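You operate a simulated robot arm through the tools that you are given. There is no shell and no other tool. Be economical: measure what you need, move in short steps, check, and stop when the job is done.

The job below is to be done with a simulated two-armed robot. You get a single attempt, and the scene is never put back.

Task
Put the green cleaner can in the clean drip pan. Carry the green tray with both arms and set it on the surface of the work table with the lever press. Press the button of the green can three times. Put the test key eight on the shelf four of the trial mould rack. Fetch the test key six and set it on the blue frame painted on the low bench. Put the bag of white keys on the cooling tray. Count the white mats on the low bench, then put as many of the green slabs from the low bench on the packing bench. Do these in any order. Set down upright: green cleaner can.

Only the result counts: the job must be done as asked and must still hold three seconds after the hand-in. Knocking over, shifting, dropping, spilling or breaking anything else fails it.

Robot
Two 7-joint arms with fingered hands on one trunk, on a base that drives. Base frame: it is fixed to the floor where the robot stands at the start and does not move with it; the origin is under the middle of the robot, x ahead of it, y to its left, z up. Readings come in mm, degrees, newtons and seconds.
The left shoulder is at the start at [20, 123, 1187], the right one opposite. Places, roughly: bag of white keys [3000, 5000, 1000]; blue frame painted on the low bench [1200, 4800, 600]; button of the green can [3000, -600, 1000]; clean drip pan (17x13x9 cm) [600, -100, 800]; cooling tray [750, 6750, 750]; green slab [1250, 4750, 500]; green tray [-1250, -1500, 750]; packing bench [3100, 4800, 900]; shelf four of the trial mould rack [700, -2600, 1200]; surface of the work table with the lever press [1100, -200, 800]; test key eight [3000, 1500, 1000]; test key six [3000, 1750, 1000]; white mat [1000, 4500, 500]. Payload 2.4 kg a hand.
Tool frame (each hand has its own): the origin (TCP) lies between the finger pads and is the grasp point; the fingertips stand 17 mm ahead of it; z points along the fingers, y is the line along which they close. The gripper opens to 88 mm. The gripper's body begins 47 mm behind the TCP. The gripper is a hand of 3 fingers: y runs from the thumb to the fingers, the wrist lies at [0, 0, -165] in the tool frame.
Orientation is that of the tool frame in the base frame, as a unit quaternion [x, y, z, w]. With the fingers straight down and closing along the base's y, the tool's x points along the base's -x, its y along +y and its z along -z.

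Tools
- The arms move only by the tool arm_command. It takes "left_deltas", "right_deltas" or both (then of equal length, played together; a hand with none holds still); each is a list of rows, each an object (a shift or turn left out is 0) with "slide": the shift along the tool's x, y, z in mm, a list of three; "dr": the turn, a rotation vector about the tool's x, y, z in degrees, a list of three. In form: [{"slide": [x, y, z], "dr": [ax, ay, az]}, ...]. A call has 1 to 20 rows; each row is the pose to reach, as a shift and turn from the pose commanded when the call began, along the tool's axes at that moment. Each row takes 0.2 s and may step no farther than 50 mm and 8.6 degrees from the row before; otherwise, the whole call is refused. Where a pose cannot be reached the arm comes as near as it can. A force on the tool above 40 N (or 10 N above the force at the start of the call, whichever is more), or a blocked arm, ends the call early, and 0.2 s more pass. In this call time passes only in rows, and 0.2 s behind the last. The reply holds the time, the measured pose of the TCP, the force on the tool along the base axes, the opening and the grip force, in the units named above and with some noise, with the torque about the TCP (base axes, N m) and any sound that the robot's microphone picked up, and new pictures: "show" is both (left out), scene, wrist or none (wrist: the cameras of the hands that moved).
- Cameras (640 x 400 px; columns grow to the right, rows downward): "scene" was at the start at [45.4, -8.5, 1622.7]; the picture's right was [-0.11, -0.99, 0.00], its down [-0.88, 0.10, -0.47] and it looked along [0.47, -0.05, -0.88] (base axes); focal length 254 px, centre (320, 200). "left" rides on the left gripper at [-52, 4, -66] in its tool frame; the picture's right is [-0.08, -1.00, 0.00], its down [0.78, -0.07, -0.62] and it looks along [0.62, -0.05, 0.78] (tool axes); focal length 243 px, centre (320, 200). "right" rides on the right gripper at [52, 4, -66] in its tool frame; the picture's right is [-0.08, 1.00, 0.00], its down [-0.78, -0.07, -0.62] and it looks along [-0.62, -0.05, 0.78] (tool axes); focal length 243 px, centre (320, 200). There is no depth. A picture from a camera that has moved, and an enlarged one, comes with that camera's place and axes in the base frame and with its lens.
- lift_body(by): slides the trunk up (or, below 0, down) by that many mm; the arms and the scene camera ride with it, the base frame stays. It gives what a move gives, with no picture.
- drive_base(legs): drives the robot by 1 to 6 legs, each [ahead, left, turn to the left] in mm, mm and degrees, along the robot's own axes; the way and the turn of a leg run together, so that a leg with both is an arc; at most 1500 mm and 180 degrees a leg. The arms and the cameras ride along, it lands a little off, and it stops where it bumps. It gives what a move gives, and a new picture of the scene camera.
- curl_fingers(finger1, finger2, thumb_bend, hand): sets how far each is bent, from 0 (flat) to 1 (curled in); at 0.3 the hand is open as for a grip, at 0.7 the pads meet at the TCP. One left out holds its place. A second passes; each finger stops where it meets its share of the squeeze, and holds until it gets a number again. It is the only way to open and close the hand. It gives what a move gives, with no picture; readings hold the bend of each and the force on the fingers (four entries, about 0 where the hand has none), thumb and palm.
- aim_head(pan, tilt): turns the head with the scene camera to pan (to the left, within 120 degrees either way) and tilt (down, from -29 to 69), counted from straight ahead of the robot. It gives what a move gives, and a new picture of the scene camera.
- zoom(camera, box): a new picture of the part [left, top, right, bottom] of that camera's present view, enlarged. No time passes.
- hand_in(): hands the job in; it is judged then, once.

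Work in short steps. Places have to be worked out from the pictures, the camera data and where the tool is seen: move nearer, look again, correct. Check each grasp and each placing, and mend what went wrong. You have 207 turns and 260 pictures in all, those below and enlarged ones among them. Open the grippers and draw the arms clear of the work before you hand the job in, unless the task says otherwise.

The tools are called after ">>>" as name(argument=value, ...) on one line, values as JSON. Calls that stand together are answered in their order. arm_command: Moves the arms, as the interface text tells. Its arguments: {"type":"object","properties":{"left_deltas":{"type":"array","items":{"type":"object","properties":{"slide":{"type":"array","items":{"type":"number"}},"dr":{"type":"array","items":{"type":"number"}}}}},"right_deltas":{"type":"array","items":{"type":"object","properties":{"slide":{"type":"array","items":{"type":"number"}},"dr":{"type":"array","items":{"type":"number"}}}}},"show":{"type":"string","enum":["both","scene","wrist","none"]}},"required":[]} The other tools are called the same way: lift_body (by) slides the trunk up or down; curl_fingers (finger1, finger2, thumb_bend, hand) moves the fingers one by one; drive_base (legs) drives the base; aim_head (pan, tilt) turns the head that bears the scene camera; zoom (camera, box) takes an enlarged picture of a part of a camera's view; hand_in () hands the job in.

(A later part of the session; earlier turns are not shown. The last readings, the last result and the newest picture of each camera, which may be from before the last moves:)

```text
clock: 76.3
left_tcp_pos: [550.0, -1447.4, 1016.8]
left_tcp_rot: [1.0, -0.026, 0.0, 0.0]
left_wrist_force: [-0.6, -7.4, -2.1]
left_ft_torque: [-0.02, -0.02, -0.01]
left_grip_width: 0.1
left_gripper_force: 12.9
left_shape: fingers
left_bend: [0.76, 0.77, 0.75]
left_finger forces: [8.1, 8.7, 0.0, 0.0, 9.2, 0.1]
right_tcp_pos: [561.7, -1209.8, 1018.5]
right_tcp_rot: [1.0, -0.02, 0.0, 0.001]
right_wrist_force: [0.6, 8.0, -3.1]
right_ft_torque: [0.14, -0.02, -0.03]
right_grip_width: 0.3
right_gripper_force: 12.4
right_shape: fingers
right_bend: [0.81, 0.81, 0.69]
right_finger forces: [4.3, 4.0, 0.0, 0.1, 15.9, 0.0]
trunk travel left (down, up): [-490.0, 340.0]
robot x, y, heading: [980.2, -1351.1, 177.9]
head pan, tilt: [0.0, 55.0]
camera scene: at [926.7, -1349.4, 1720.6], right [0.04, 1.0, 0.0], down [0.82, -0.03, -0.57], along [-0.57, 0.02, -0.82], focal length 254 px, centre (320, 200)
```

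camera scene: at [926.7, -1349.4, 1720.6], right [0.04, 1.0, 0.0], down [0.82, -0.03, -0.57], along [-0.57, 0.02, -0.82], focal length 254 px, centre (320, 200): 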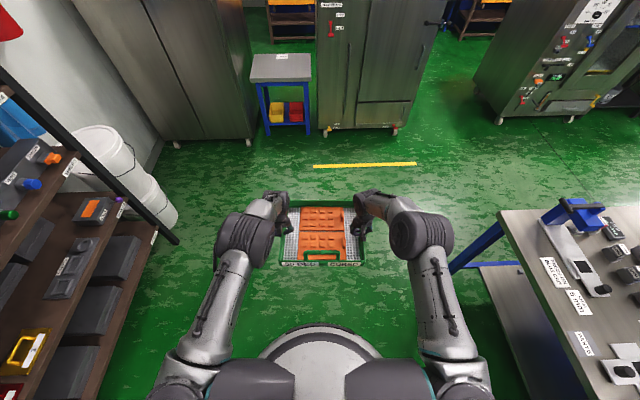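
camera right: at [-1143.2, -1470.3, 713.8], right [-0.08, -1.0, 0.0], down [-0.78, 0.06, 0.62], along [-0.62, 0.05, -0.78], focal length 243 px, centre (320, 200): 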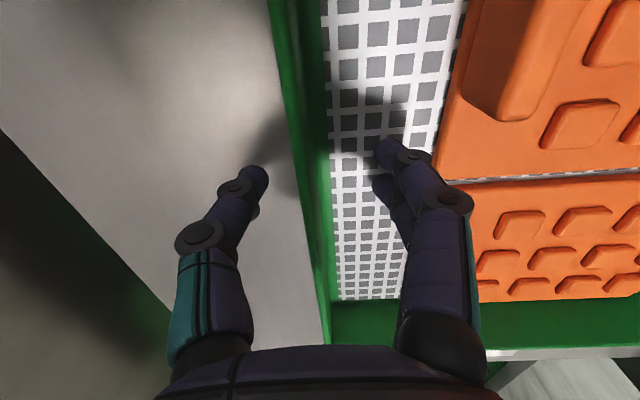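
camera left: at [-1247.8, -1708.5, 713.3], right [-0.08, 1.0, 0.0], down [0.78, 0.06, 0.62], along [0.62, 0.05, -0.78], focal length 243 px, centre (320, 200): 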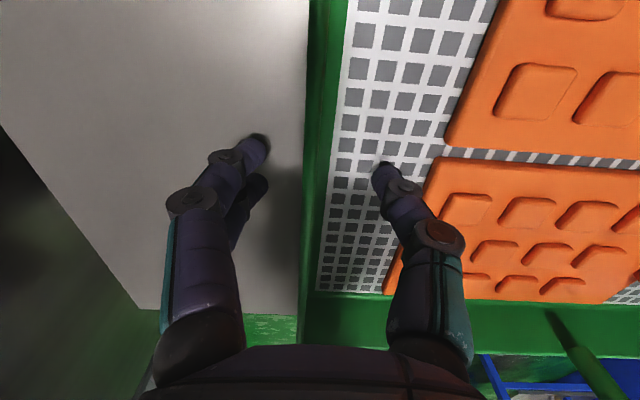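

The table's free area is its back-left part; the far end is at x≈1780. I drive there, tray held high.

>>> drive_base(legs=[[-1140, 0, 2.1], [0, -1385, 0]])

```text
clock: 88.8
left_tcp_pos: [1734.2, -60.2, 1016.8]
left_tcp_rot: [1.0, -0.029, -0.001, 0.002]
left_wrist_force: [-0.2, -8.1, -1.9]
left_ft_torque: [-0.07, -0.02, 0.0]
left_grip_width: 0.1
left_gripper_force: 12.8
left_shape: fingers
left_bend: [0.76, 0.77, 0.75]
left_finger forces: [8.0, 8.5, 0.0, 0.0, 9.4, 0.0]
right_tcp_pos: [1745.6, 177.7, 1017.2]
right_tcp_rot: [1.0, -0.022, -0.001, 0.0]
right_wrist_force: [-0.5, 8.1, -2.9]
right_ft_torque: [0.18, -0.05, -0.04]
right_grip_width: 0.1
right_gripper_force: 12.4
right_shape: fingers
right_bend: [0.81, 0.81, 0.69]
right_finger forces: [4.5, 4.0, 0.1, 0.0, 15.9, 0.0]
trunk travel left (down, up): [-490.0, 340.0]
robot x, y, heading: [2162.0, 34.0, 177.5]
head pan, tilt: [0.0, 55.0]
camera scene: at [2111.8, 36.3, 1720.6], right [0.04, 1.0, 0.0], down [0.82, -0.04, -0.57], along [-0.57, 0.03, -0.82], focal length 254 px, centre (320, 200)
```

scene: 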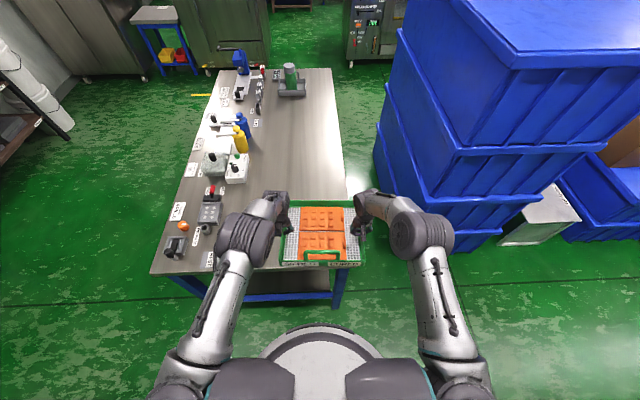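

Align heading and shift so the tray comes over the table's free corner.

>>> drive_base(legs=[[70, 28, 2.4]])

>>> arm_command(left_deltas=[{"slide": [-7, 0, -15]}, {"slide": [-13, 0, -30]}, {"slide": [-19, 0, -45]}, {"slide": [-25, 0, -60]}], right_deltas=[{"slide": [-7, 0, -15]}, {"slide": [-13, 0, -30]}, {"slide": [-19, 0, -45]}, {"slide": [-25, 0, -60]}], show="scene")

```text
clock: 89.9
left_tcp_pos: [1665.6, -106.4, 1016.7]
left_tcp_rot: [1.0, -0.008, -0.001, 0.001]
left_wrist_force: [0.8, -6.0, -2.3]
left_ft_torque: [-0.04, 0.0, -0.01]
left_grip_width: 0.1
left_gripper_force: 12.9
left_shape: fingers
left_bend: [0.76, 0.77, 0.75]
left_finger forces: [7.5, 8.2, 0.1, 0.0, 10.0, 0.0]
right_tcp_pos: [1667.5, 132.5, 1018.0]
right_tcp_rot: [1.0, -0.003, 0.001, -0.001]
right_wrist_force: [-0.2, 5.2, -2.9]
right_ft_torque: [0.13, -0.01, -0.04]
right_grip_width: 0.2
right_gripper_force: 12.5
right_shape: fingers
right_bend: [0.81, 0.81, 0.7]
right_finger forces: [4.9, 4.5, 0.1, 0.1, 15.1, 0.0]
trunk travel left (down, up): [-490.0, 340.0]
robot x, y, heading: [2091.2, 5.3, 179.9]
head pan, tilt: [0.0, 55.0]
camera scene: at [2038.4, 5.9, 1720.5], right [0.0, 1.0, 0.0], down [0.82, 0.0, -0.57], along [-0.57, 0.0, -0.82], focal length 254 px, centre (320, 200)
```

scene: 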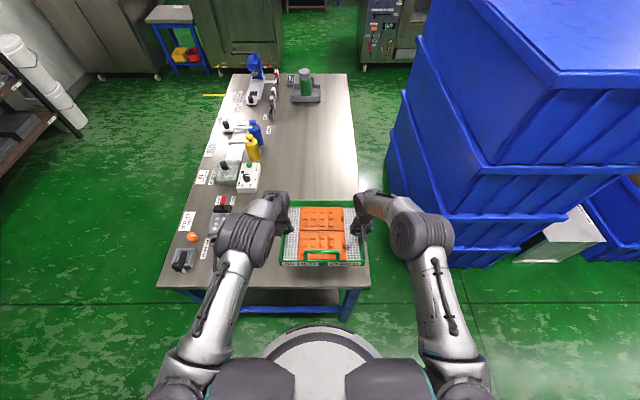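

```text
clock: 90.9
left_tcp_pos: [1641.1, -105.5, 1077.5]
left_tcp_rot: [1.0, -0.008, 0.0, 0.001]
left_wrist_force: [0.0, -6.1, -3.1]
left_ft_torque: [-0.03, -0.03, 0.03]
left_grip_width: 0.0
left_gripper_force: 12.9
left_shape: fingers
left_bend: [0.76, 0.77, 0.75]
left_finger forces: [7.8, 8.4, 0.0, 0.1, 9.9, 0.0]
right_tcp_pos: [1641.2, 133.5, 1079.4]
right_tcp_rot: [1.0, -0.002, -0.001, 0.0]
right_wrist_force: [-0.7, 7.0, -3.6]
right_ft_torque: [0.12, 0.0, 0.03]
right_grip_width: 0.3
right_gripper_force: 12.5
right_shape: fingers
right_bend: [0.81, 0.81, 0.7]
right_finger forces: [4.9, 4.7, 0.1, 0.0, 15.7, 0.0]
trunk travel left (down, up): [-490.0, 340.0]
robot x, y, heading: [2090.3, 9.3, 179.7]
head pan, tilt: [0.0, 55.0]
camera scene: at [2040.1, 6.7, 1720.6], right [0.0, 1.0, 0.0], down [0.82, 0.0, -0.57], along [-0.57, 0.0, -0.82], focal length 254 px, centre (320, 200)
```

scene: 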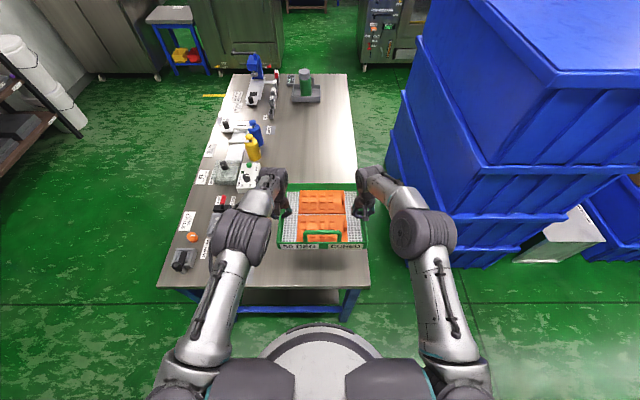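

Tray centre now (1641, 14), well inside the table. Lower the trunk to about 25 mm above the table.

>>> lift_body(by=-195)

>>> zoom(camera="scene", box=[200, 80, 440, 280])

```text
clock: 93.0
left_tcp_pos: [1643.3, -105.3, 881.2]
left_tcp_rot: [1.0, -0.007, 0.0, 0.002]
left_wrist_force: [0.1, -6.3, -2.8]
left_ft_torque: [-0.07, -0.04, 0.05]
left_grip_width: 0.0
left_gripper_force: 13.3
left_shape: fingers
left_bend: [0.76, 0.77, 0.75]
left_finger forces: [7.7, 8.3, 0.0, 0.0, 9.9, 0.1]
right_tcp_pos: [1643.1, 133.6, 884.9]
right_tcp_rot: [1.0, -0.002, 0.0, 0.0]
right_wrist_force: [0.2, 5.8, -4.3]
right_ft_torque: [0.12, -0.03, -0.02]
right_grip_width: 0.0
right_gripper_force: 13.0
right_shape: fingers
right_bend: [0.81, 0.81, 0.7]
right_finger forces: [4.8, 4.5, 0.0, 0.1, 15.6, 0.1]
trunk travel left (down, up): [-295.0, 535.0]
robot x, y, heading: [2092.9, 8.8, 179.7]
head pan, tilt: [0.0, 55.0]
```

```text
2.00 times, centred on (320, 180) of scene
camera zoom: at [2040.5, 6.8, 1525.7], right [0.0, 1.0, 0.0], down [0.82, 0.0, -0.57], along [-0.57, 0.0, -0.82], focal length 507 px, centre (320, 240)
```

zoom: 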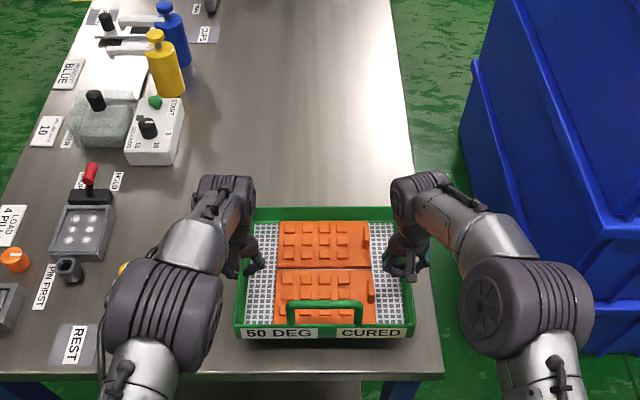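

Lower with the arms in fine steps, watching the force.

>>> arm_command(left_deltas=[{"slide": [0, 0, 6]}, {"slide": [0, 0, 12]}, {"slide": [0, 0, 18]}, {"slide": [0, 0, 23]}, {"slide": [0, 0, 28]}, {"slide": [0, 0, 33]}], right_deltas=[{"slide": [0, 0, 6]}, {"slide": [0, 0, 12]}, {"slide": [0, 0, 18]}, {"slide": [0, 0, 23]}, {"slide": [0, 0, 28]}, {"slide": [0, 0, 33]}], show="none")

```text
clock: 94.4
left_tcp_pos: [1643.0, -104.4, 848.1]
left_tcp_rot: [1.0, -0.008, -0.001, 0.001]
left_wrist_force: [0.5, -1.3, -2.1]
left_ft_torque: [-0.03, -0.03, -0.02]
left_grip_width: 0.0
left_gripper_force: 12.5
left_shape: fingers
left_bend: [0.77, 0.77, 0.75]
left_finger forces: [6.7, 6.8, 0.0, 0.0, 12.0, 0.0]
right_tcp_pos: [1640.1, 133.3, 851.6]
right_tcp_rot: [1.0, -0.002, 0.0, 0.0]
right_wrist_force: [0.3, 1.8, -3.9]
right_ft_torque: [0.12, 0.01, 0.01]
right_grip_width: 0.0
right_gripper_force: 12.3
right_shape: fingers
right_bend: [0.81, 0.81, 0.7]
right_finger forces: [5.5, 5.9, 0.1, 0.1, 13.1, 0.1]
trunk travel left (down, up): [-295.0, 535.0]
robot x, y, heading: [2092.3, 8.3, 179.7]
head pan, tilt: [0.0, 55.0]
```

Not yet on the table; go on with smaller steps.

>>> arm_command(left_deltas=[{"slide": [0, 0, 3]}, {"slide": [0, 0, 6]}, {"slide": [0, 0, 9]}, {"slide": [0, 0, 12]}, {"slide": [0, 0, 15]}], right_deltas=[{"slide": [0, 0, 3]}, {"slide": [0, 0, 6]}, {"slide": [0, 0, 9]}, {"slide": [0, 0, 12]}, {"slide": [0, 0, 15]}], show="scene")

```text
clock: 95.6
left_tcp_pos: [1643.6, -105.1, 838.5]
left_tcp_rot: [1.0, -0.008, -0.005, 0.001]
left_wrist_force: [-5.6, -5.1, 34.5]
left_ft_torque: [-0.11, 0.01, 0.01]
left_grip_width: 0.0
left_gripper_force: 23.4
left_shape: fingers
left_bend: [0.81, 0.81, 0.82]
left_finger forces: [13.1, 12.9, 0.0, 0.0, 21.2, 0.0]
right_tcp_pos: [1642.6, 133.1, 839.8]
right_tcp_rot: [1.0, -0.002, -0.004, -0.001]
right_wrist_force: [-3.7, 5.4, 27.4]
right_ft_torque: [0.37, 0.04, 0.03]
right_grip_width: 0.0
right_gripper_force: 21.1
right_shape: fingers
right_bend: [0.84, 0.84, 0.75]
right_finger forces: [9.2, 9.5, 0.0, 0.0, 23.1, 0.0]
trunk travel left (down, up): [-295.0, 535.0]
robot x, y, heading: [2091.3, 9.9, 179.7]
head pan, tilt: [0.0, 55.0]
camera scene: at [2045.3, 6.7, 1526.4], right [0.0, 1.0, 0.0], down [0.82, 0.0, -0.58], along [-0.58, 0.0, -0.82], focal length 254 px, centre (320, 200)
```

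scene: 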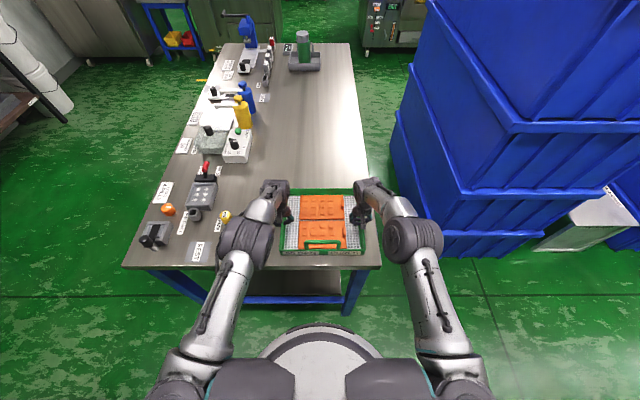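

Firm contact. Ease up 5 mm, then open both hands.

>>> arm_command(left_deltas=[{"slide": [0, 0, -6]}], right_deltas=[{"slide": [0, 0, -6]}], show="none")

>>> curl_fingers(hand="left", finger1=0.5, finger2=0.5, thumb_bend=0.5)

>>> curl_fingers(hand="right", finger1=0.5, finger2=0.5, thumb_bend=0.5)

>>> arm_command(left_deltas=[{"slide": [0, 0, -10]}, {"slide": [0, 0, -40]}, {"slide": [0, 0, -80]}], right_deltas=[{"slide": [0, 0, -10]}, {"slide": [0, 0, -40]}, {"slide": [0, 0, -80]}], show="scene")

```text
clock: 96.0
left_tcp_pos: [1643.6, -104.9, 840.5]
left_tcp_rot: [1.0, -0.008, 0.0, 0.001]
left_wrist_force: [-6.4, -6.2, 16.1]
left_ft_torque: [-0.05, 0.07, -0.02]
left_grip_width: 0.1
left_gripper_force: 17.3
left_shape: fingers
left_bend: [0.8, 0.8, 0.8]
left_finger forces: [10.1, 9.9, 0.0, 0.0, 14.8, 0.0]
right_tcp_pos: [1642.8, 134.2, 841.2]
right_tcp_rot: [1.0, -0.001, 0.001, -0.001]
right_wrist_force: [-4.4, 5.4, 8.3]
right_ft_torque: [0.21, 0.02, 0.01]
right_grip_width: 0.4
right_gripper_force: 14.9
right_shape: fingers
right_bend: [0.83, 0.83, 0.75]
right_finger forces: [6.0, 6.3, 0.0, 0.0, 17.3, 0.1]
trunk travel left (down, up): [-295.0, 535.0]
robot x, y, heading: [2091.9, 6.9, 179.7]
head pan, tilt: [0.0, 55.0]
```

```text
clock: 97.0
left_tcp_pos: [1644.2, -104.4, 841.1]
left_tcp_rot: [1.0, -0.008, -0.001, 0.002]
left_wrist_force: [3.4, -3.2, 23.2]
left_ft_torque: [-0.18, -0.11, 0.02]
left_grip_width: 15.7
left_gripper_force: 11.9
left_shape: fingers
left_bend: [0.54, 0.54, 0.64]
left_finger forces: [3.7, 4.3, 0.1, 0.0, 15.7, 0.0]
right_tcp_pos: [1642.2, 133.7, 843.0]
right_tcp_rot: [1.0, -0.002, -0.001, 0.0]
right_wrist_force: [-3.8, 4.3, 3.0]
right_ft_torque: [0.15, 0.0, 0.05]
right_grip_width: 0.1
right_gripper_force: 13.3
right_shape: fingers
right_bend: [0.82, 0.82, 0.73]
right_finger forces: [5.4, 5.6, 0.0, 0.0, 15.5, 0.0]
trunk travel left (down, up): [-295.0, 535.0]
robot x, y, heading: [2093.3, 7.8, 179.8]
head pan, tilt: [0.0, 55.0]
```

```text
clock: 98.0
left_tcp_pos: [1643.8, -105.3, 840.4]
left_tcp_rot: [1.0, -0.007, -0.002, 0.002]
left_wrist_force: [-2.9, -4.5, 16.9]
left_ft_torque: [-0.01, 0.02, 0.04]
left_grip_width: 19.2
left_gripper_force: 8.2
left_shape: fingers
left_bend: [0.5, 0.51, 0.64]
left_finger forces: [0.1, 0.7, 0.0, 0.0, 16.0, 0.0]
right_tcp_pos: [1644.2, 133.2, 844.2]
right_tcp_rot: [1.0, -0.001, -0.002, 0.0]
right_wrist_force: [0.2, 4.5, 20.0]
right_ft_torque: [-0.24, -0.01, -0.01]
right_grip_width: 29.4
right_gripper_force: 9.9
right_shape: fingers
right_bend: [0.62, 0.62, 0.5]
right_finger forces: [10.3, 10.1, 0.1, 0.0, 0.1, 0.0]
trunk travel left (down, up): [-295.0, 535.0]
robot x, y, heading: [2095.4, 5.7, 179.7]
head pan, tilt: [0.0, 55.0]
```

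```text
clock: 98.8
left_tcp_pos: [1642.2, -99.4, 920.6]
left_tcp_rot: [1.0, -0.009, -0.001, 0.001]
left_wrist_force: [0.5, -0.3, 0.6]
left_ft_torque: [-0.02, -0.01, 0.0]
left_grip_width: 39.4
left_gripper_force: 0.1
left_shape: fingers
left_bend: [0.5, 0.5, 0.5]
left_finger forces: [0.0, 0.1, 0.0, 0.0, 0.0, 0.0]
right_tcp_pos: [1643.5, 132.1, 923.6]
right_tcp_rot: [1.0, -0.002, 0.0, 0.0]
right_wrist_force: [0.1, -0.3, 0.1]
right_ft_torque: [-0.03, 0.02, 0.01]
right_grip_width: 39.7
right_gripper_force: 0.0
right_shape: fingers
right_bend: [0.5, 0.5, 0.5]
right_finger forces: [0.1, 0.0, 0.0, 0.0, 0.1, 0.0]
trunk travel left (down, up): [-295.0, 535.0]
robot x, y, heading: [2093.1, 8.2, 180.0]
head pan, tilt: [0.0, 55.0]
camera scene: at [2041.5, 6.8, 1525.6], right [0.0, 1.0, 0.0], down [0.82, 0.0, -0.57], along [-0.57, 0.0, -0.82], focal length 254 px, centre (320, 200)
```

scene: 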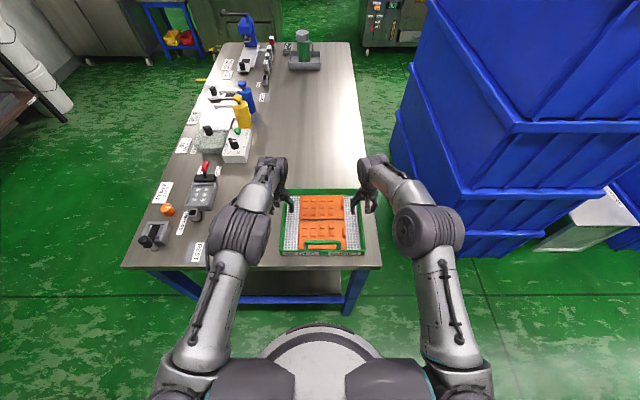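

The tray rests on the table with its moulds. Retract the hands, then turn the head to look at the bench behind.

>>> arm_command(left_deltas=[{"slide": [0, 0, -40]}, {"slide": [35, 0, -70]}, {"slide": [70, 0, -100]}, {"slide": [110, 0, -120]}], right_deltas=[{"slide": [0, 0, -40]}, {"slide": [35, 0, -70]}, {"slide": [70, 0, -100]}, {"slide": [110, 0, -120]}], show="none")

>>> aim_head(pan=120, tilt=25)

>>> aim_head(pan=-110, tilt=25)

```text
clock: 99.8
left_tcp_pos: [1751.0, -105.5, 1039.2]
left_tcp_rot: [1.0, -0.008, -0.001, 0.001]
left_wrist_force: [-0.1, -0.1, -0.3]
left_ft_torque: [0.0, 0.0, 0.05]
left_grip_width: 39.5
left_gripper_force: 0.0
left_shape: fingers
left_bend: [0.5, 0.5, 0.5]
left_finger forces: [0.0, 0.0, 0.1, 0.0, 0.0, 0.1]
right_tcp_pos: [1753.5, 129.8, 1041.9]
right_tcp_rot: [1.0, -0.002, 0.0, 0.0]
right_wrist_force: [-0.8, 0.2, -0.4]
right_ft_torque: [0.01, 0.02, -0.01]
right_grip_width: 39.8
right_gripper_force: 0.2
right_shape: fingers
right_bend: [0.5, 0.5, 0.5]
right_finger forces: [0.0, 0.0, 0.0, 0.1, 0.0, 0.0]
trunk travel left (down, up): [-295.0, 535.0]
robot x, y, heading: [2093.5, 9.8, 179.7]
head pan, tilt: [0.0, 55.0]
```

```text
clock: 101.8
left_tcp_pos: [1749.4, -105.4, 1039.0]
left_tcp_rot: [1.0, -0.008, 0.0, 0.002]
left_wrist_force: [1.0, -0.1, -0.2]
left_ft_torque: [0.02, 0.0, 0.0]
left_grip_width: 39.7
left_gripper_force: 0.0
left_shape: fingers
left_bend: [0.5, 0.5, 0.5]
left_finger forces: [0.0, 0.0, 0.1, 0.1, 0.0, 0.1]
right_tcp_pos: [1752.2, 130.5, 1041.3]
right_tcp_rot: [1.0, -0.001, 0.0, -0.001]
right_wrist_force: [0.0, 0.6, -0.4]
right_ft_torque: [0.01, -0.02, -0.01]
right_grip_width: 39.8
right_gripper_force: 0.1
right_shape: fingers
right_bend: [0.5, 0.5, 0.5]
right_finger forces: [0.0, 0.0, 0.0, 0.1, 0.0, 0.0]
trunk travel left (down, up): [-295.0, 535.0]
robot x, y, heading: [2094.5, 8.3, 179.6]
head pan, tilt: [120.0, 25.0]
camera scene: at [2159.0, -73.4, 1569.7], right [-0.87, -0.5, 0.0], down [-0.21, 0.37, -0.91], along [0.45, -0.79, -0.42], focal length 254 px, centre (320, 200)
```

scene: 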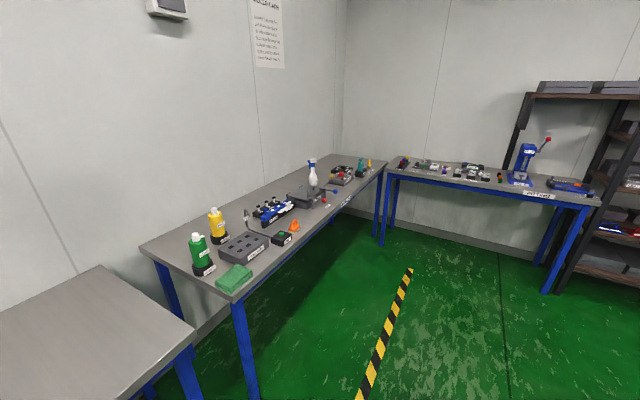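

```text
clock: 105.1
left_tcp_pos: [1749.9, -104.9, 1039.1]
left_tcp_rot: [1.0, -0.007, -0.001, 0.002]
left_wrist_force: [0.0, 0.1, 0.1]
left_ft_torque: [0.0, 0.0, -0.01]
left_grip_width: 39.4
left_gripper_force: 0.1
left_shape: fingers
left_bend: [0.5, 0.5, 0.5]
left_finger forces: [0.0, 0.0, 0.0, 0.1, 0.1, 0.1]
right_tcp_pos: [1752.6, 131.9, 1041.6]
right_tcp_rot: [1.0, -0.002, 0.0, -0.001]
right_wrist_force: [-0.2, 0.0, -0.2]
right_ft_torque: [0.01, 0.0, 0.0]
right_grip_width: 39.5
right_gripper_force: 0.1
right_shape: fingers
right_bend: [0.5, 0.5, 0.5]
right_finger forces: [0.0, 0.0, 0.1, 0.1, 0.0, 0.0]
trunk travel left (down, up): [-295.0, 535.0]
robot x, y, heading: [2096.7, 7.5, 179.7]
head pan, tilt: [-110.0, 25.0]
camera scene: at [2145.1, 93.0, 1569.7], right [0.94, -0.35, 0.0], down [-0.15, -0.4, -0.91], along [0.31, 0.85, -0.42], focal length 254 px, centre (320, 200)
```

scene: 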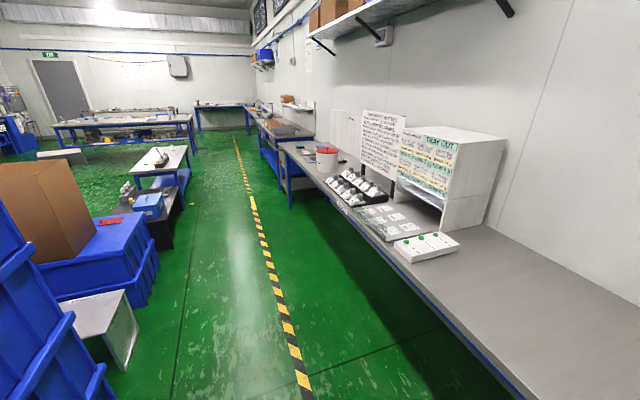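

The green can with its pump top stands on the bench at about (2930, −530). Turn round and drive up to it.

>>> drive_base(legs=[[0, 0, -180], [280, -550, 0]])

>>> aim_head(pan=0, tilt=45)

```text
clock: 115.8
left_tcp_pos: [2732.9, -410.4, 1037.8]
left_tcp_rot: [-0.02, 1.0, 0.002, 0.001]
left_wrist_force: [0.2, 0.1, -0.3]
left_ft_torque: [-0.02, 0.01, 0.0]
left_grip_width: 39.7
left_gripper_force: 0.1
left_shape: fingers
left_bend: [0.5, 0.5, 0.5]
left_finger forces: [0.0, 0.0, 0.0, 0.0, 0.0, 0.1]
right_tcp_pos: [2741.9, -646.3, 1040.8]
right_tcp_rot: [-0.026, 1.0, 0.001, 0.0]
right_wrist_force: [-1.0, 0.9, 0.5]
right_ft_torque: [0.02, -0.03, -0.01]
right_grip_width: 39.6
right_gripper_force: 0.1
right_shape: fingers
right_bend: [0.5, 0.5, 0.5]
right_finger forces: [0.1, 0.1, 0.1, 0.1, 0.1, 0.1]
trunk travel left (down, up): [-295.0, 535.0]
robot x, y, heading: [2395.8, -543.5, 3.0]
head pan, tilt: [-110.0, 25.0]
camera scene: at [2349.0, -632.7, 1569.7], right [-0.96, 0.29, 0.0], down [0.12, 0.4, -0.91], along [-0.27, -0.87, -0.42], focal length 254 px, centre (320, 200)
```

scene: 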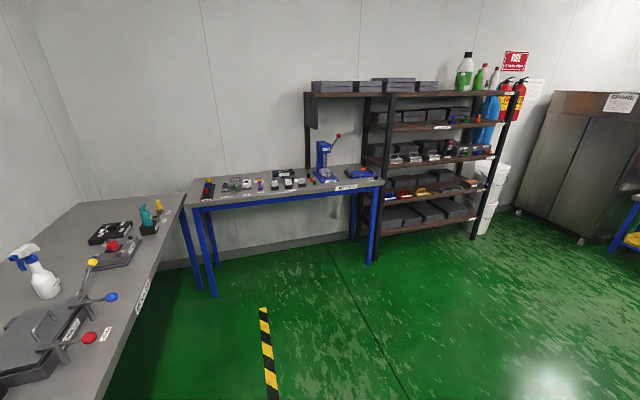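

```text
clock: 117.7
left_tcp_pos: [2731.8, -410.7, 1039.1]
left_tcp_rot: [-0.019, 1.0, 0.002, 0.001]
left_wrist_force: [-0.5, -0.7, -0.4]
left_ft_torque: [-0.02, -0.03, 0.0]
left_grip_width: 39.6
left_gripper_force: 0.1
left_shape: fingers
left_bend: [0.5, 0.5, 0.5]
left_finger forces: [0.0, 0.0, 0.0, 0.1, 0.0, 0.1]
right_tcp_pos: [2741.1, -646.4, 1041.2]
right_tcp_rot: [-0.025, 1.0, 0.0, 0.0]
right_wrist_force: [-0.4, 0.3, 0.1]
right_ft_torque: [0.02, 0.01, 0.0]
right_grip_width: 39.8
right_gripper_force: 0.1
right_shape: fingers
right_bend: [0.5, 0.5, 0.5]
right_finger forces: [0.0, 0.0, 0.1, 0.0, 0.1, 0.1]
trunk travel left (down, up): [-295.0, 535.0]
robot x, y, heading: [2397.6, -542.9, 2.9]
head pan, tilt: [0.0, 45.0]
camera scene: at [2457.1, -540.1, 1539.1], right [0.05, -1.0, 0.0], down [-0.71, -0.04, -0.71], along [0.71, 0.04, -0.71], focal length 254 px, centre (320, 200)
```

scene: 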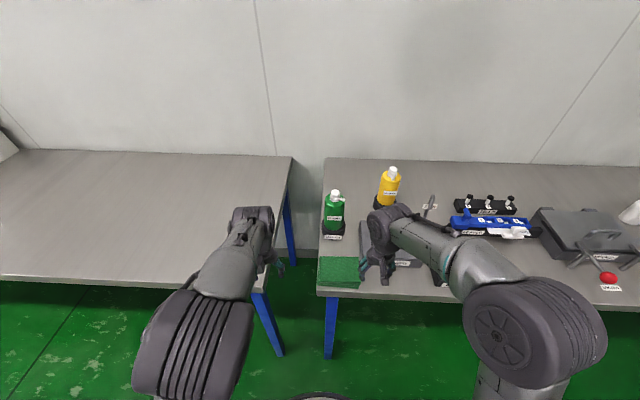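

Zoom on the green can.

>>> zoom(camera="scene", box=[296, 160, 424, 240])

```text
5.00 times, centred on (360, 200) of scene
camera zoom: at [2457.1, -540.1, 1539.1], right [0.05, -1.0, 0.0], down [-0.71, -0.04, -0.71], along [0.71, 0.04, -0.71], focal length 1268 px, centre (120, 200)
```

zoom: 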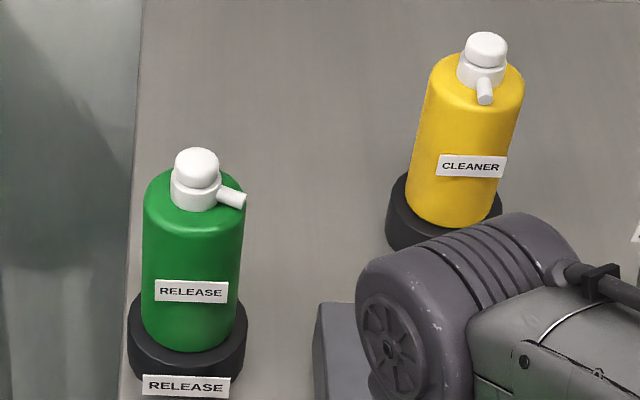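

The white dome is the button, at about (3000, −554), z≈1030. I align the right shoulder with it, and close the right fingers to press.

>>> drive_base(legs=[[85, 110, -3]])

>>> curl_fingers(hand="right", finger1=0.7, finger2=0.7, thumb_bend=0.7)

>>> arm_command(right_deltas=[{"slide": [0, 0, -20], "dr": [0, -8, 0]}, {"slide": [0, 0, -40], "dr": [0, -16, 0]}, {"slide": [0, 0, -60], "dr": [0, -24, 0]}, {"slide": [0, 0, -80], "dr": [0, -32, 0]}, {"slide": [-20, 0, -100], "dr": [0, -40, 0]}], show="both")

```text
clock: 119.0
left_tcp_pos: [2820.9, -314.8, 1038.0]
left_tcp_rot: [0.006, 1.0, 0.0, 0.001]
left_wrist_force: [0.4, -0.3, -0.3]
left_ft_torque: [-0.03, 0.08, 0.03]
left_grip_width: 39.6
left_gripper_force: 0.0
left_shape: fingers
left_bend: [0.5, 0.5, 0.5]
left_finger forces: [0.0, 0.0, 0.1, 0.0, 0.1, 0.0]
right_tcp_pos: [2818.0, -550.0, 1041.7]
right_tcp_rot: [0.001, 1.0, -0.001, 0.0]
right_wrist_force: [0.3, -0.4, 0.5]
right_ft_torque: [0.05, 0.01, 0.04]
right_grip_width: 39.9
right_gripper_force: 0.1
right_shape: fingers
right_bend: [0.5, 0.5, 0.5]
right_finger forces: [0.0, 0.0, 0.0, 0.0, 0.1, 0.1]
trunk travel left (down, up): [-295.0, 535.0]
robot x, y, heading: [2478.1, -433.6, -0.0]
head pan, tilt: [0.0, 45.0]
camera scene: at [2539.5, -429.8, 1539.0], right [0.0, -1.0, 0.0], down [-0.71, 0.0, -0.71], along [0.71, 0.0, -0.71], focal length 254 px, centre (320, 200)
```

scene: 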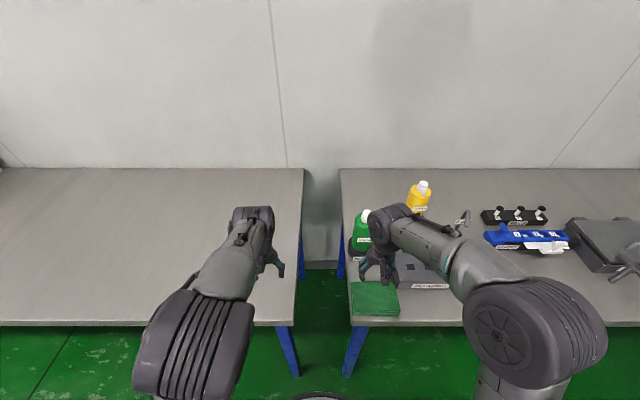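

```text
clock: 120.0
left_tcp_pos: [2820.0, -315.6, 1038.3]
left_tcp_rot: [0.006, 1.0, 0.003, 0.001]
left_wrist_force: [-0.1, 0.7, -0.3]
left_ft_torque: [-0.01, 0.01, 0.0]
left_grip_width: 39.3
left_gripper_force: 0.1
left_shape: fingers
left_bend: [0.5, 0.5, 0.5]
left_finger forces: [0.0, 0.0, 0.1, 0.0, 0.0, 0.0]
right_tcp_pos: [2815.6, -550.5, 1041.6]
right_tcp_rot: [0.001, 1.0, 0.0, 0.0]
right_wrist_force: [0.8, 0.1, 0.4]
right_ft_torque: [-0.01, 0.0, -0.06]
right_grip_width: 0.0
right_gripper_force: 0.1
right_shape: fingers
right_bend: [0.7, 0.7, 0.7]
right_finger forces: [0.0, 0.0, 0.0, 0.1, 0.0, 0.0]
trunk travel left (down, up): [-295.0, 535.0]
robot x, y, heading: [2479.2, -429.0, -0.0]
head pan, tilt: [0.0, 45.0]
```

```text
clock: 121.2
left_tcp_pos: [2820.0, -315.0, 1038.6]
left_tcp_rot: [0.006, 1.0, 0.002, 0.001]
left_wrist_force: [-1.1, 0.0, -0.4]
left_ft_torque: [-0.01, 0.04, 0.03]
left_grip_width: 39.6
left_gripper_force: 0.0
left_shape: fingers
left_bend: [0.5, 0.5, 0.5]
left_finger forces: [0.0, 0.1, 0.0, 0.0, 0.0, 0.0]
right_tcp_pos: [2837.0, -551.1, 1141.6]
right_tcp_rot: [0.0, 0.939, 0.0, 0.344]
right_wrist_force: [-0.3, -0.2, -0.6]
right_ft_torque: [0.0, 0.0, -0.02]
right_grip_width: 0.0
right_gripper_force: 0.0
right_shape: fingers
right_bend: [0.7, 0.7, 0.7]
right_finger forces: [0.1, 0.0, 0.1, 0.1, 0.0, 0.0]
trunk travel left (down, up): [-295.0, 535.0]
robot x, y, heading: [2473.2, -432.6, -0.2]
head pan, tilt: [0.0, 45.0]
camera scene: at [2538.8, -431.0, 1539.1], right [0.0, -1.0, 0.0], down [-0.71, 0.0, -0.71], along [0.71, 0.0, -0.71], focal length 254 px, centre (320, 200)
camera right: at [2755.7, -545.8, 1156.8], right [0.07, 1.0, 0.06], down [0.2, -0.07, 0.98], along [0.98, -0.05, -0.2], focal length 243 px, centre (320, 200)
```

scene: 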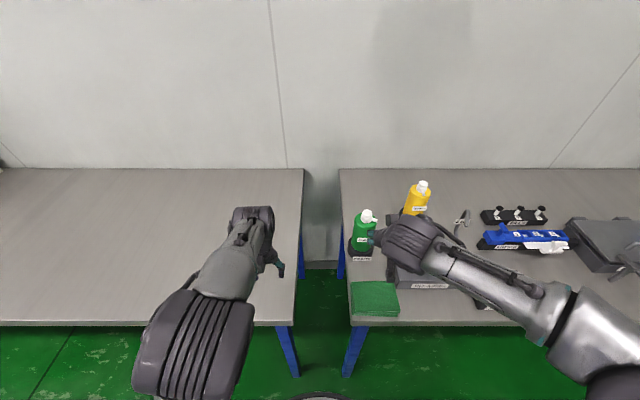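
right: 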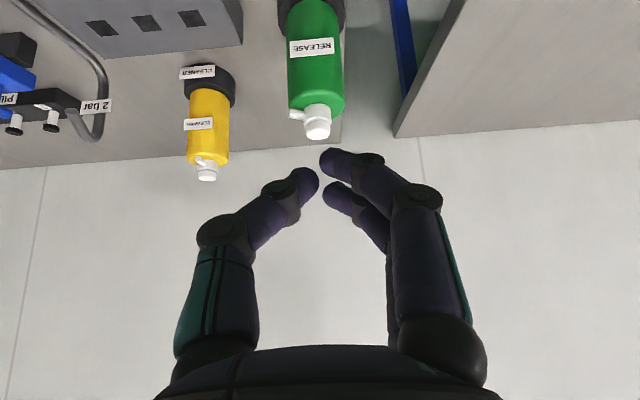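

Button top estimated at (2990, −555, 1035). Move the closed fingertips above it.

>>> arm_command(right_deltas=[{"slide": [-37, -1, 31]}, {"slide": [-74, -2, 62]}, {"slide": [-111, -4, 93]}, {"slide": [-93, -4, 114]}, {"slide": [-76, -4, 135]}], show="both")

>>> zoom(camera="scene", box=[320, 180, 448, 260])

```text
clock: 122.5
left_tcp_pos: [2819.2, -315.2, 1038.4]
left_tcp_rot: [0.006, 1.0, 0.001, 0.0]
left_wrist_force: [0.2, -0.2, -0.9]
left_ft_torque: [-0.04, -0.02, 0.0]
left_grip_width: 39.4
left_gripper_force: 0.1
left_shape: fingers
left_bend: [0.5, 0.5, 0.5]
left_finger forces: [0.1, 0.0, 0.0, 0.1, 0.0, 0.1]
right_tcp_pos: [2981.3, -557.8, 1090.8]
right_tcp_rot: [0.001, 0.94, 0.0, 0.341]
right_wrist_force: [-0.2, -0.3, -0.7]
right_ft_torque: [0.0, 0.0, 0.03]
right_grip_width: 0.2
right_gripper_force: 0.1
right_shape: fingers
right_bend: [0.7, 0.7, 0.7]
right_finger forces: [0.1, 0.0, 0.1, 0.0, 0.0, 0.1]
trunk travel left (down, up): [-295.0, 535.0]
robot x, y, heading: [2474.3, -428.4, -0.1]
head pan, tilt: [0.0, 45.0]
camera scene: at [2539.0, -430.8, 1539.1], right [0.0, -1.0, 0.0], down [-0.71, 0.0, -0.71], along [0.71, 0.0, -0.71], focal length 254 px, centre (320, 200)
camera right: at [2899.0, -553.6, 1105.2], right [0.07, 1.0, 0.05], down [0.2, -0.07, 0.98], along [0.98, -0.05, -0.2], focal length 243 px, centre (320, 200)
```

scene: 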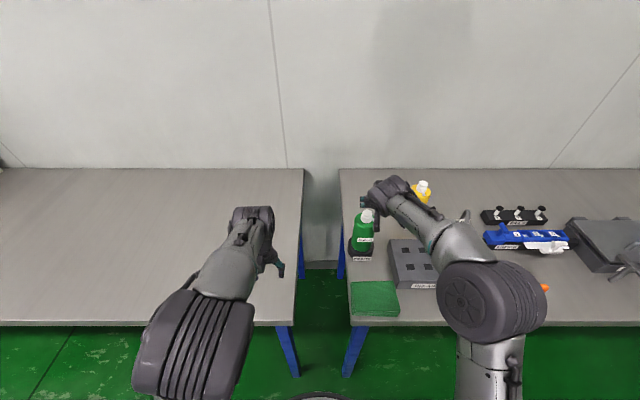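
right: 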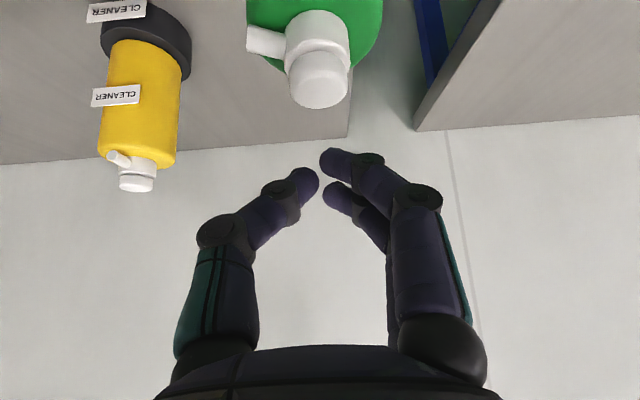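

```text
5.00 times, centred on (384, 220) of scene
camera zoom: at [2539.0, -430.8, 1539.1], right [0.0, -1.0, 0.0], down [-0.71, 0.0, -0.71], along [0.71, 0.0, -0.71], focal length 1268 px, centre (0, 100)
```

zoom: 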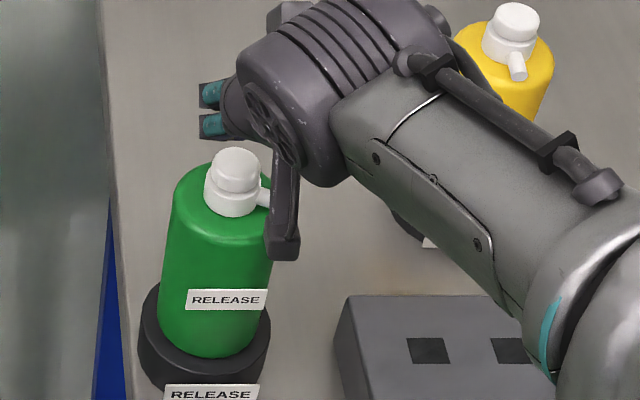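

Dome at about (2997, −556), top near 1036. Press down step by step.

>>> arm_command(right_deltas=[{"slide": [9, 1, 18.5]}, {"slide": [19.3, 1, 30.8]}, {"slide": [22, 1, 34]}, {"slide": [24.5, 1, 37]}, {"slide": [27, 1, 40]}, {"slide": [29.6, 1, 43]}, {"slide": [32.2, 1, 46]}, {"slide": [34.8, 1, 49]}], show="wrist")

```text
clock: 123.7
left_tcp_pos: [2818.5, -314.6, 1040.1]
left_tcp_rot: [0.007, 1.0, 0.002, 0.002]
left_wrist_force: [-0.2, -0.2, -0.2]
left_ft_torque: [0.02, 0.01, 0.04]
left_grip_width: 39.4
left_gripper_force: 0.1
left_shape: fingers
left_bend: [0.5, 0.5, 0.5]
left_finger forces: [0.0, 0.1, 0.0, 0.1, 0.1, 0.0]
right_tcp_pos: [2986.6, -554.6, 1047.7]
right_tcp_rot: [-0.001, 0.935, 0.002, 0.354]
right_wrist_force: [0.5, 2.0, 42.8]
right_ft_torque: [-0.14, -0.59, 0.01]
right_grip_width: 0.0
right_gripper_force: 25.9
right_shape: fingers
right_bend: [0.78, 0.7, 0.71]
right_finger forces: [28.4, 0.1, 0.0, 0.0, 23.9, 0.0]
trunk travel left (down, up): [-295.0, 535.0]
robot x, y, heading: [2475.5, -429.2, 0.1]
head pan, tilt: [0.0, 45.0]
heard: click
stopped in row 6 (right hand): the force on the tool passed its limit (the readings are from after the stop); the commanded pose is now the measured one
camera right: at [2905.2, -549.0, 1062.2], right [0.06, 1.0, 0.06], down [0.17, -0.07, 0.98], along [0.98, -0.05, -0.18], focal length 243 px, centre (320, 200)
```

right: 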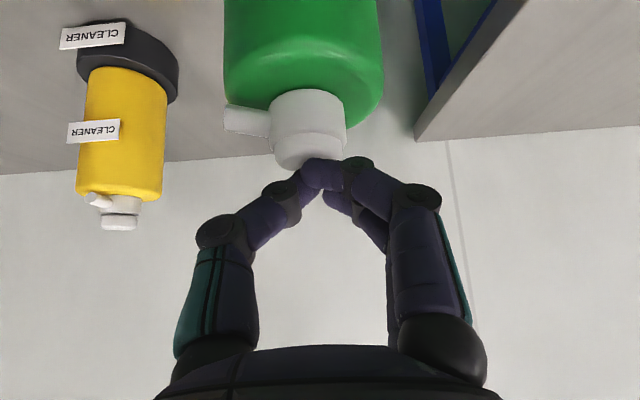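

One click heard. Lift off and press a second time.

>>> arm_command(right_deltas=[{"slide": [-7, 0, -7.5]}, {"slide": [-16, 0, -19]}, {"slide": [-16, 0, -19]}, {"slide": [-7, 0, -7.5]}, {"slide": [-4, 0, -4.5]}, {"slide": [-2, 0, -2.5]}, {"slide": [0, 0, 0]}, {"slide": [1.5, 0, 1.5]}], show="none")

```text
clock: 125.5
left_tcp_pos: [2819.0, -315.6, 1038.5]
left_tcp_rot: [0.005, 1.0, 0.001, 0.001]
left_wrist_force: [0.2, -0.2, 0.2]
left_ft_torque: [0.0, -0.03, -0.01]
left_grip_width: 39.6
left_gripper_force: 0.1
left_shape: fingers
left_bend: [0.5, 0.5, 0.5]
left_finger forces: [0.1, 0.0, 0.0, 0.0, 0.1, 0.0]
right_tcp_pos: [2986.8, -552.6, 1044.7]
right_tcp_rot: [0.0, 0.936, 0.001, 0.352]
right_wrist_force: [8.9, 4.6, 35.7]
right_ft_torque: [-0.06, -0.23, 0.01]
right_grip_width: 0.3
right_gripper_force: 19.1
right_shape: fingers
right_bend: [0.78, 0.7, 0.71]
right_finger forces: [26.5, 0.0, 0.1, 0.0, 10.4, 0.1]
trunk travel left (down, up): [-295.0, 535.0]
robot x, y, heading: [2476.8, -431.7, -0.1]
head pan, tilt: [0.0, 45.0]
heard: click
```

Second click. Third press.

>>> arm_command(right_deltas=[{"slide": [-7, 0, -7.5]}, {"slide": [-16, 0, -19]}, {"slide": [-16, 0, -19]}, {"slide": [-7, 0, -7.5]}, {"slide": [-4, 0, -4.5]}, {"slide": [-2, 0, -2.5]}, {"slide": [0, 0, 0]}], show="wrist")

```text
clock: 127.1
left_tcp_pos: [2818.5, -313.9, 1039.3]
left_tcp_rot: [0.006, 1.0, 0.001, 0.0]
left_wrist_force: [0.3, -0.5, -1.0]
left_ft_torque: [-0.02, -0.02, 0.01]
left_grip_width: 39.6
left_gripper_force: 0.0
left_shape: fingers
left_bend: [0.5, 0.5, 0.5]
left_finger forces: [0.0, 0.0, 0.1, 0.0, 0.0, 0.0]
right_tcp_pos: [2987.2, -553.5, 1044.9]
right_tcp_rot: [0.001, 0.936, 0.0, 0.351]
right_wrist_force: [8.7, 5.0, 36.3]
right_ft_torque: [-0.04, -0.2, 0.02]
right_grip_width: 0.0
right_gripper_force: 19.2
right_shape: fingers
right_bend: [0.79, 0.7, 0.71]
right_finger forces: [26.4, 0.0, 0.0, 0.0, 11.6, 0.0]
trunk travel left (down, up): [-295.0, 535.0]
robot x, y, heading: [2474.8, -427.3, 0.4]
head pan, tilt: [0.0, 45.0]
heard: click
camera right: at [2904.9, -549.4, 1059.4], right [0.06, 1.0, 0.06], down [0.18, -0.07, 0.98], along [0.98, -0.05, -0.18], focal length 243 px, centre (320, 200)
```

right: 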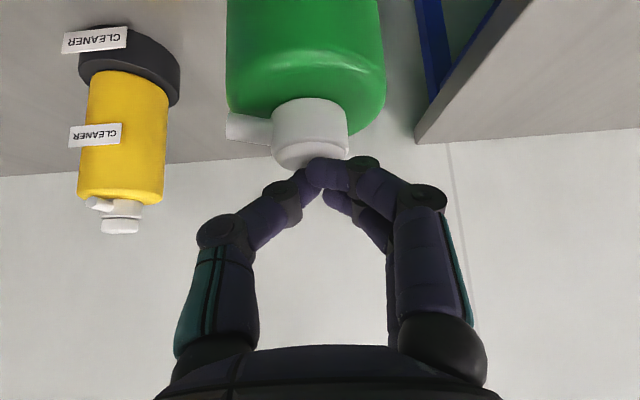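

Three clicks. Retreat upward, then fold the hand back.

>>> arm_command(right_deltas=[{"slide": [-26, 0, -30]}, {"slide": [-55, 0, -66]}, {"slide": [-30, 0, -100], "dr": [0, 8, 0]}, {"slide": [-10, 0, -130], "dr": [0, 16, 0]}, {"slide": [5, 0, -160], "dr": [0, 24, 0]}, {"slide": [20, 0, -190], "dr": [0, 32, 0]}, {"slide": [25, 0, -200], "dr": [0, 40, 0]}], show="scene")

>>> curl_fingers(hand="right", finger1=0.3, finger2=0.3, thumb_bend=0.3)

```text
clock: 128.7
left_tcp_pos: [2819.5, -315.5, 1037.0]
left_tcp_rot: [0.006, 1.0, 0.002, 0.0]
left_wrist_force: [-0.4, 0.2, 0.6]
left_ft_torque: [-0.03, 0.0, -0.01]
left_grip_width: 39.6
left_gripper_force: 0.1
left_shape: fingers
left_bend: [0.5, 0.5, 0.5]
left_finger forces: [0.0, 0.0, 0.1, 0.0, 0.1, 0.0]
right_tcp_pos: [2839.8, -555.2, 1173.9]
right_tcp_rot: [0.0, 1.0, 0.001, 0.005]
right_wrist_force: [0.0, -0.9, 0.8]
right_ft_torque: [0.0, -0.01, 0.0]
right_grip_width: 0.3
right_gripper_force: 0.0
right_shape: fingers
right_bend: [0.7, 0.7, 0.7]
right_finger forces: [0.0, 0.0, 0.0, 0.0, 0.1, 0.0]
trunk travel left (down, up): [-295.0, 535.0]
robot x, y, heading: [2478.4, -430.4, -0.2]
head pan, tilt: [0.0, 45.0]
camera scene: at [2539.2, -430.7, 1539.1], right [0.0, -1.0, 0.0], down [-0.71, 0.0, -0.71], along [0.71, 0.0, -0.71], focal length 254 px, centre (320, 200)
```

scene: 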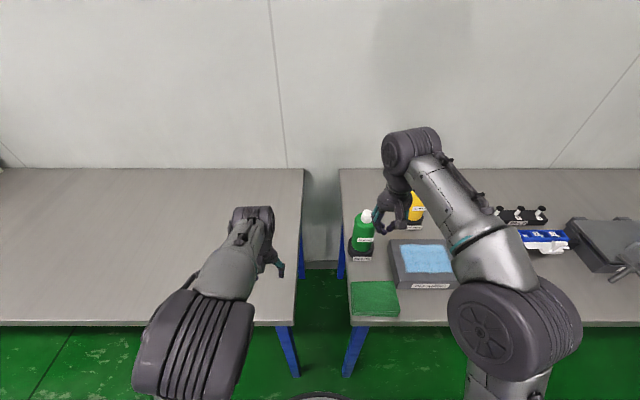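

```text
clock: 129.7
left_tcp_pos: [2819.5, -316.6, 1038.4]
left_tcp_rot: [0.006, 1.0, 0.002, 0.001]
left_wrist_force: [-0.3, -1.0, 0.0]
left_ft_torque: [-0.01, -0.02, -0.02]
left_grip_width: 39.4
left_gripper_force: 0.1
left_shape: fingers
left_bend: [0.5, 0.5, 0.5]
left_finger forces: [0.0, 0.0, 0.0, 0.0, 0.0, 0.1]
right_tcp_pos: [2839.5, -554.6, 1173.6]
right_tcp_rot: [0.0, 1.0, 0.001, 0.005]
right_wrist_force: [0.1, -0.3, -0.4]
right_ft_torque: [0.0, -0.01, -0.03]
right_grip_width: 84.3
right_gripper_force: 0.0
right_shape: fingers
right_bend: [0.3, 0.3, 0.3]
right_finger forces: [0.0, 0.1, 0.1, 0.0, 0.0, 0.1]
trunk travel left (down, up): [-295.0, 535.0]
robot x, y, heading: [2474.9, -431.5, 0.2]
head pan, tilt: [0.0, 45.0]
```

The bed next to it turned blue, as expected. Now drive along the bench to the keys near (3000, 1600).

>>> drive_base(legs=[[-130, 0, 0], [0, 1000, 0], [0, 900, 0]])

```text
clock: 139.9
left_tcp_pos: [2673.9, 1564.8, 1038.1]
left_tcp_rot: [-0.013, 1.0, 0.001, 0.002]
left_wrist_force: [0.5, -0.4, 0.3]
left_ft_torque: [-0.02, -0.04, -0.01]
left_grip_width: 39.4
left_gripper_force: 0.0
left_shape: fingers
left_bend: [0.5, 0.5, 0.5]
left_finger forces: [0.0, 0.0, 0.0, 0.0, 0.0, 0.1]
right_tcp_pos: [2702.8, 1324.4, 1173.7]
right_tcp_rot: [-0.018, 1.0, 0.001, 0.005]
right_wrist_force: [0.3, 0.4, -0.1]
right_ft_torque: [0.01, 0.02, 0.0]
right_grip_width: 84.2
right_gripper_force: 0.1
right_shape: fingers
right_bend: [0.3, 0.3, 0.3]
right_finger forces: [0.1, 0.0, 0.1, 0.1, 0.1, 0.0]
trunk travel left (down, up): [-295.0, 535.0]
robot x, y, heading: [2337.9, 1437.7, 2.3]
head pan, tilt: [0.0, 45.0]
camera scene: at [2397.5, 1438.8, 1539.1], right [0.04, -1.0, 0.0], down [-0.71, -0.03, -0.71], along [0.71, 0.03, -0.71], focal length 254 px, centre (320, 200)
```

scene: 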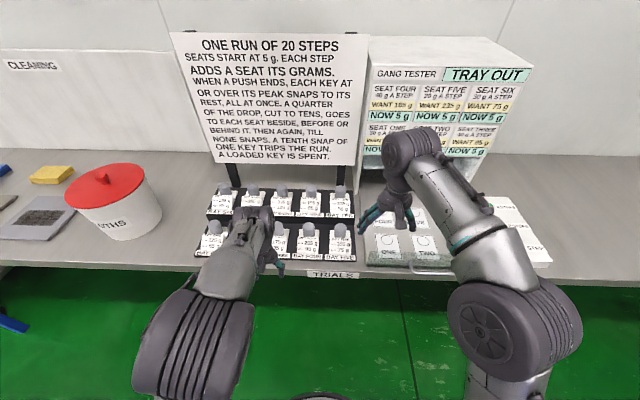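

Zoom to read the key labels.

>>> zoom(camera="scene", box=[180, 170, 372, 290])

>>> zoom(camera="scene", box=[340, 40, 560, 270])

```text
3.33 times, centred on (276, 230) of scene
camera zoom: at [2397.5, 1438.8, 1539.1], right [0.04, -1.0, 0.0], down [-0.71, -0.03, -0.71], along [0.71, 0.03, -0.71], focal length 845 px, centre (467, 100)
```

zoom: 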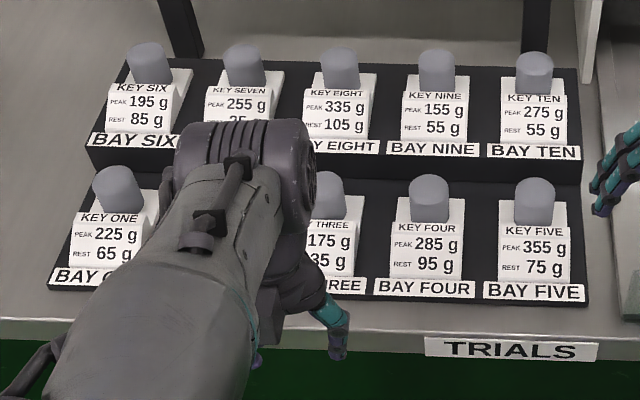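

```text
1.74 times, centred on (450, 155) of scene
camera zoom: at [2397.5, 1438.8, 1539.1], right [0.04, -1.0, 0.0], down [-0.71, -0.03, -0.71], along [0.71, 0.03, -0.71], focal length 441 px, centre (94, 278)
```

zoom: 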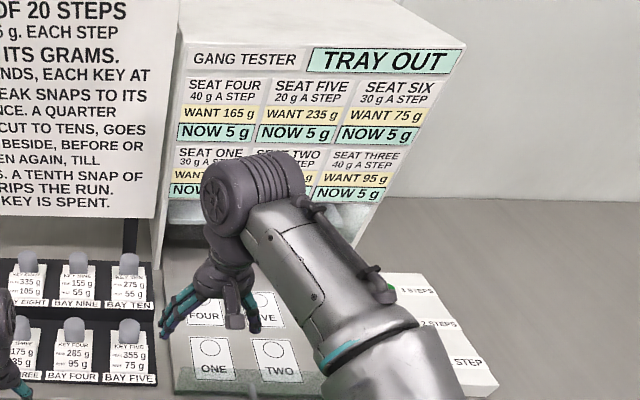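

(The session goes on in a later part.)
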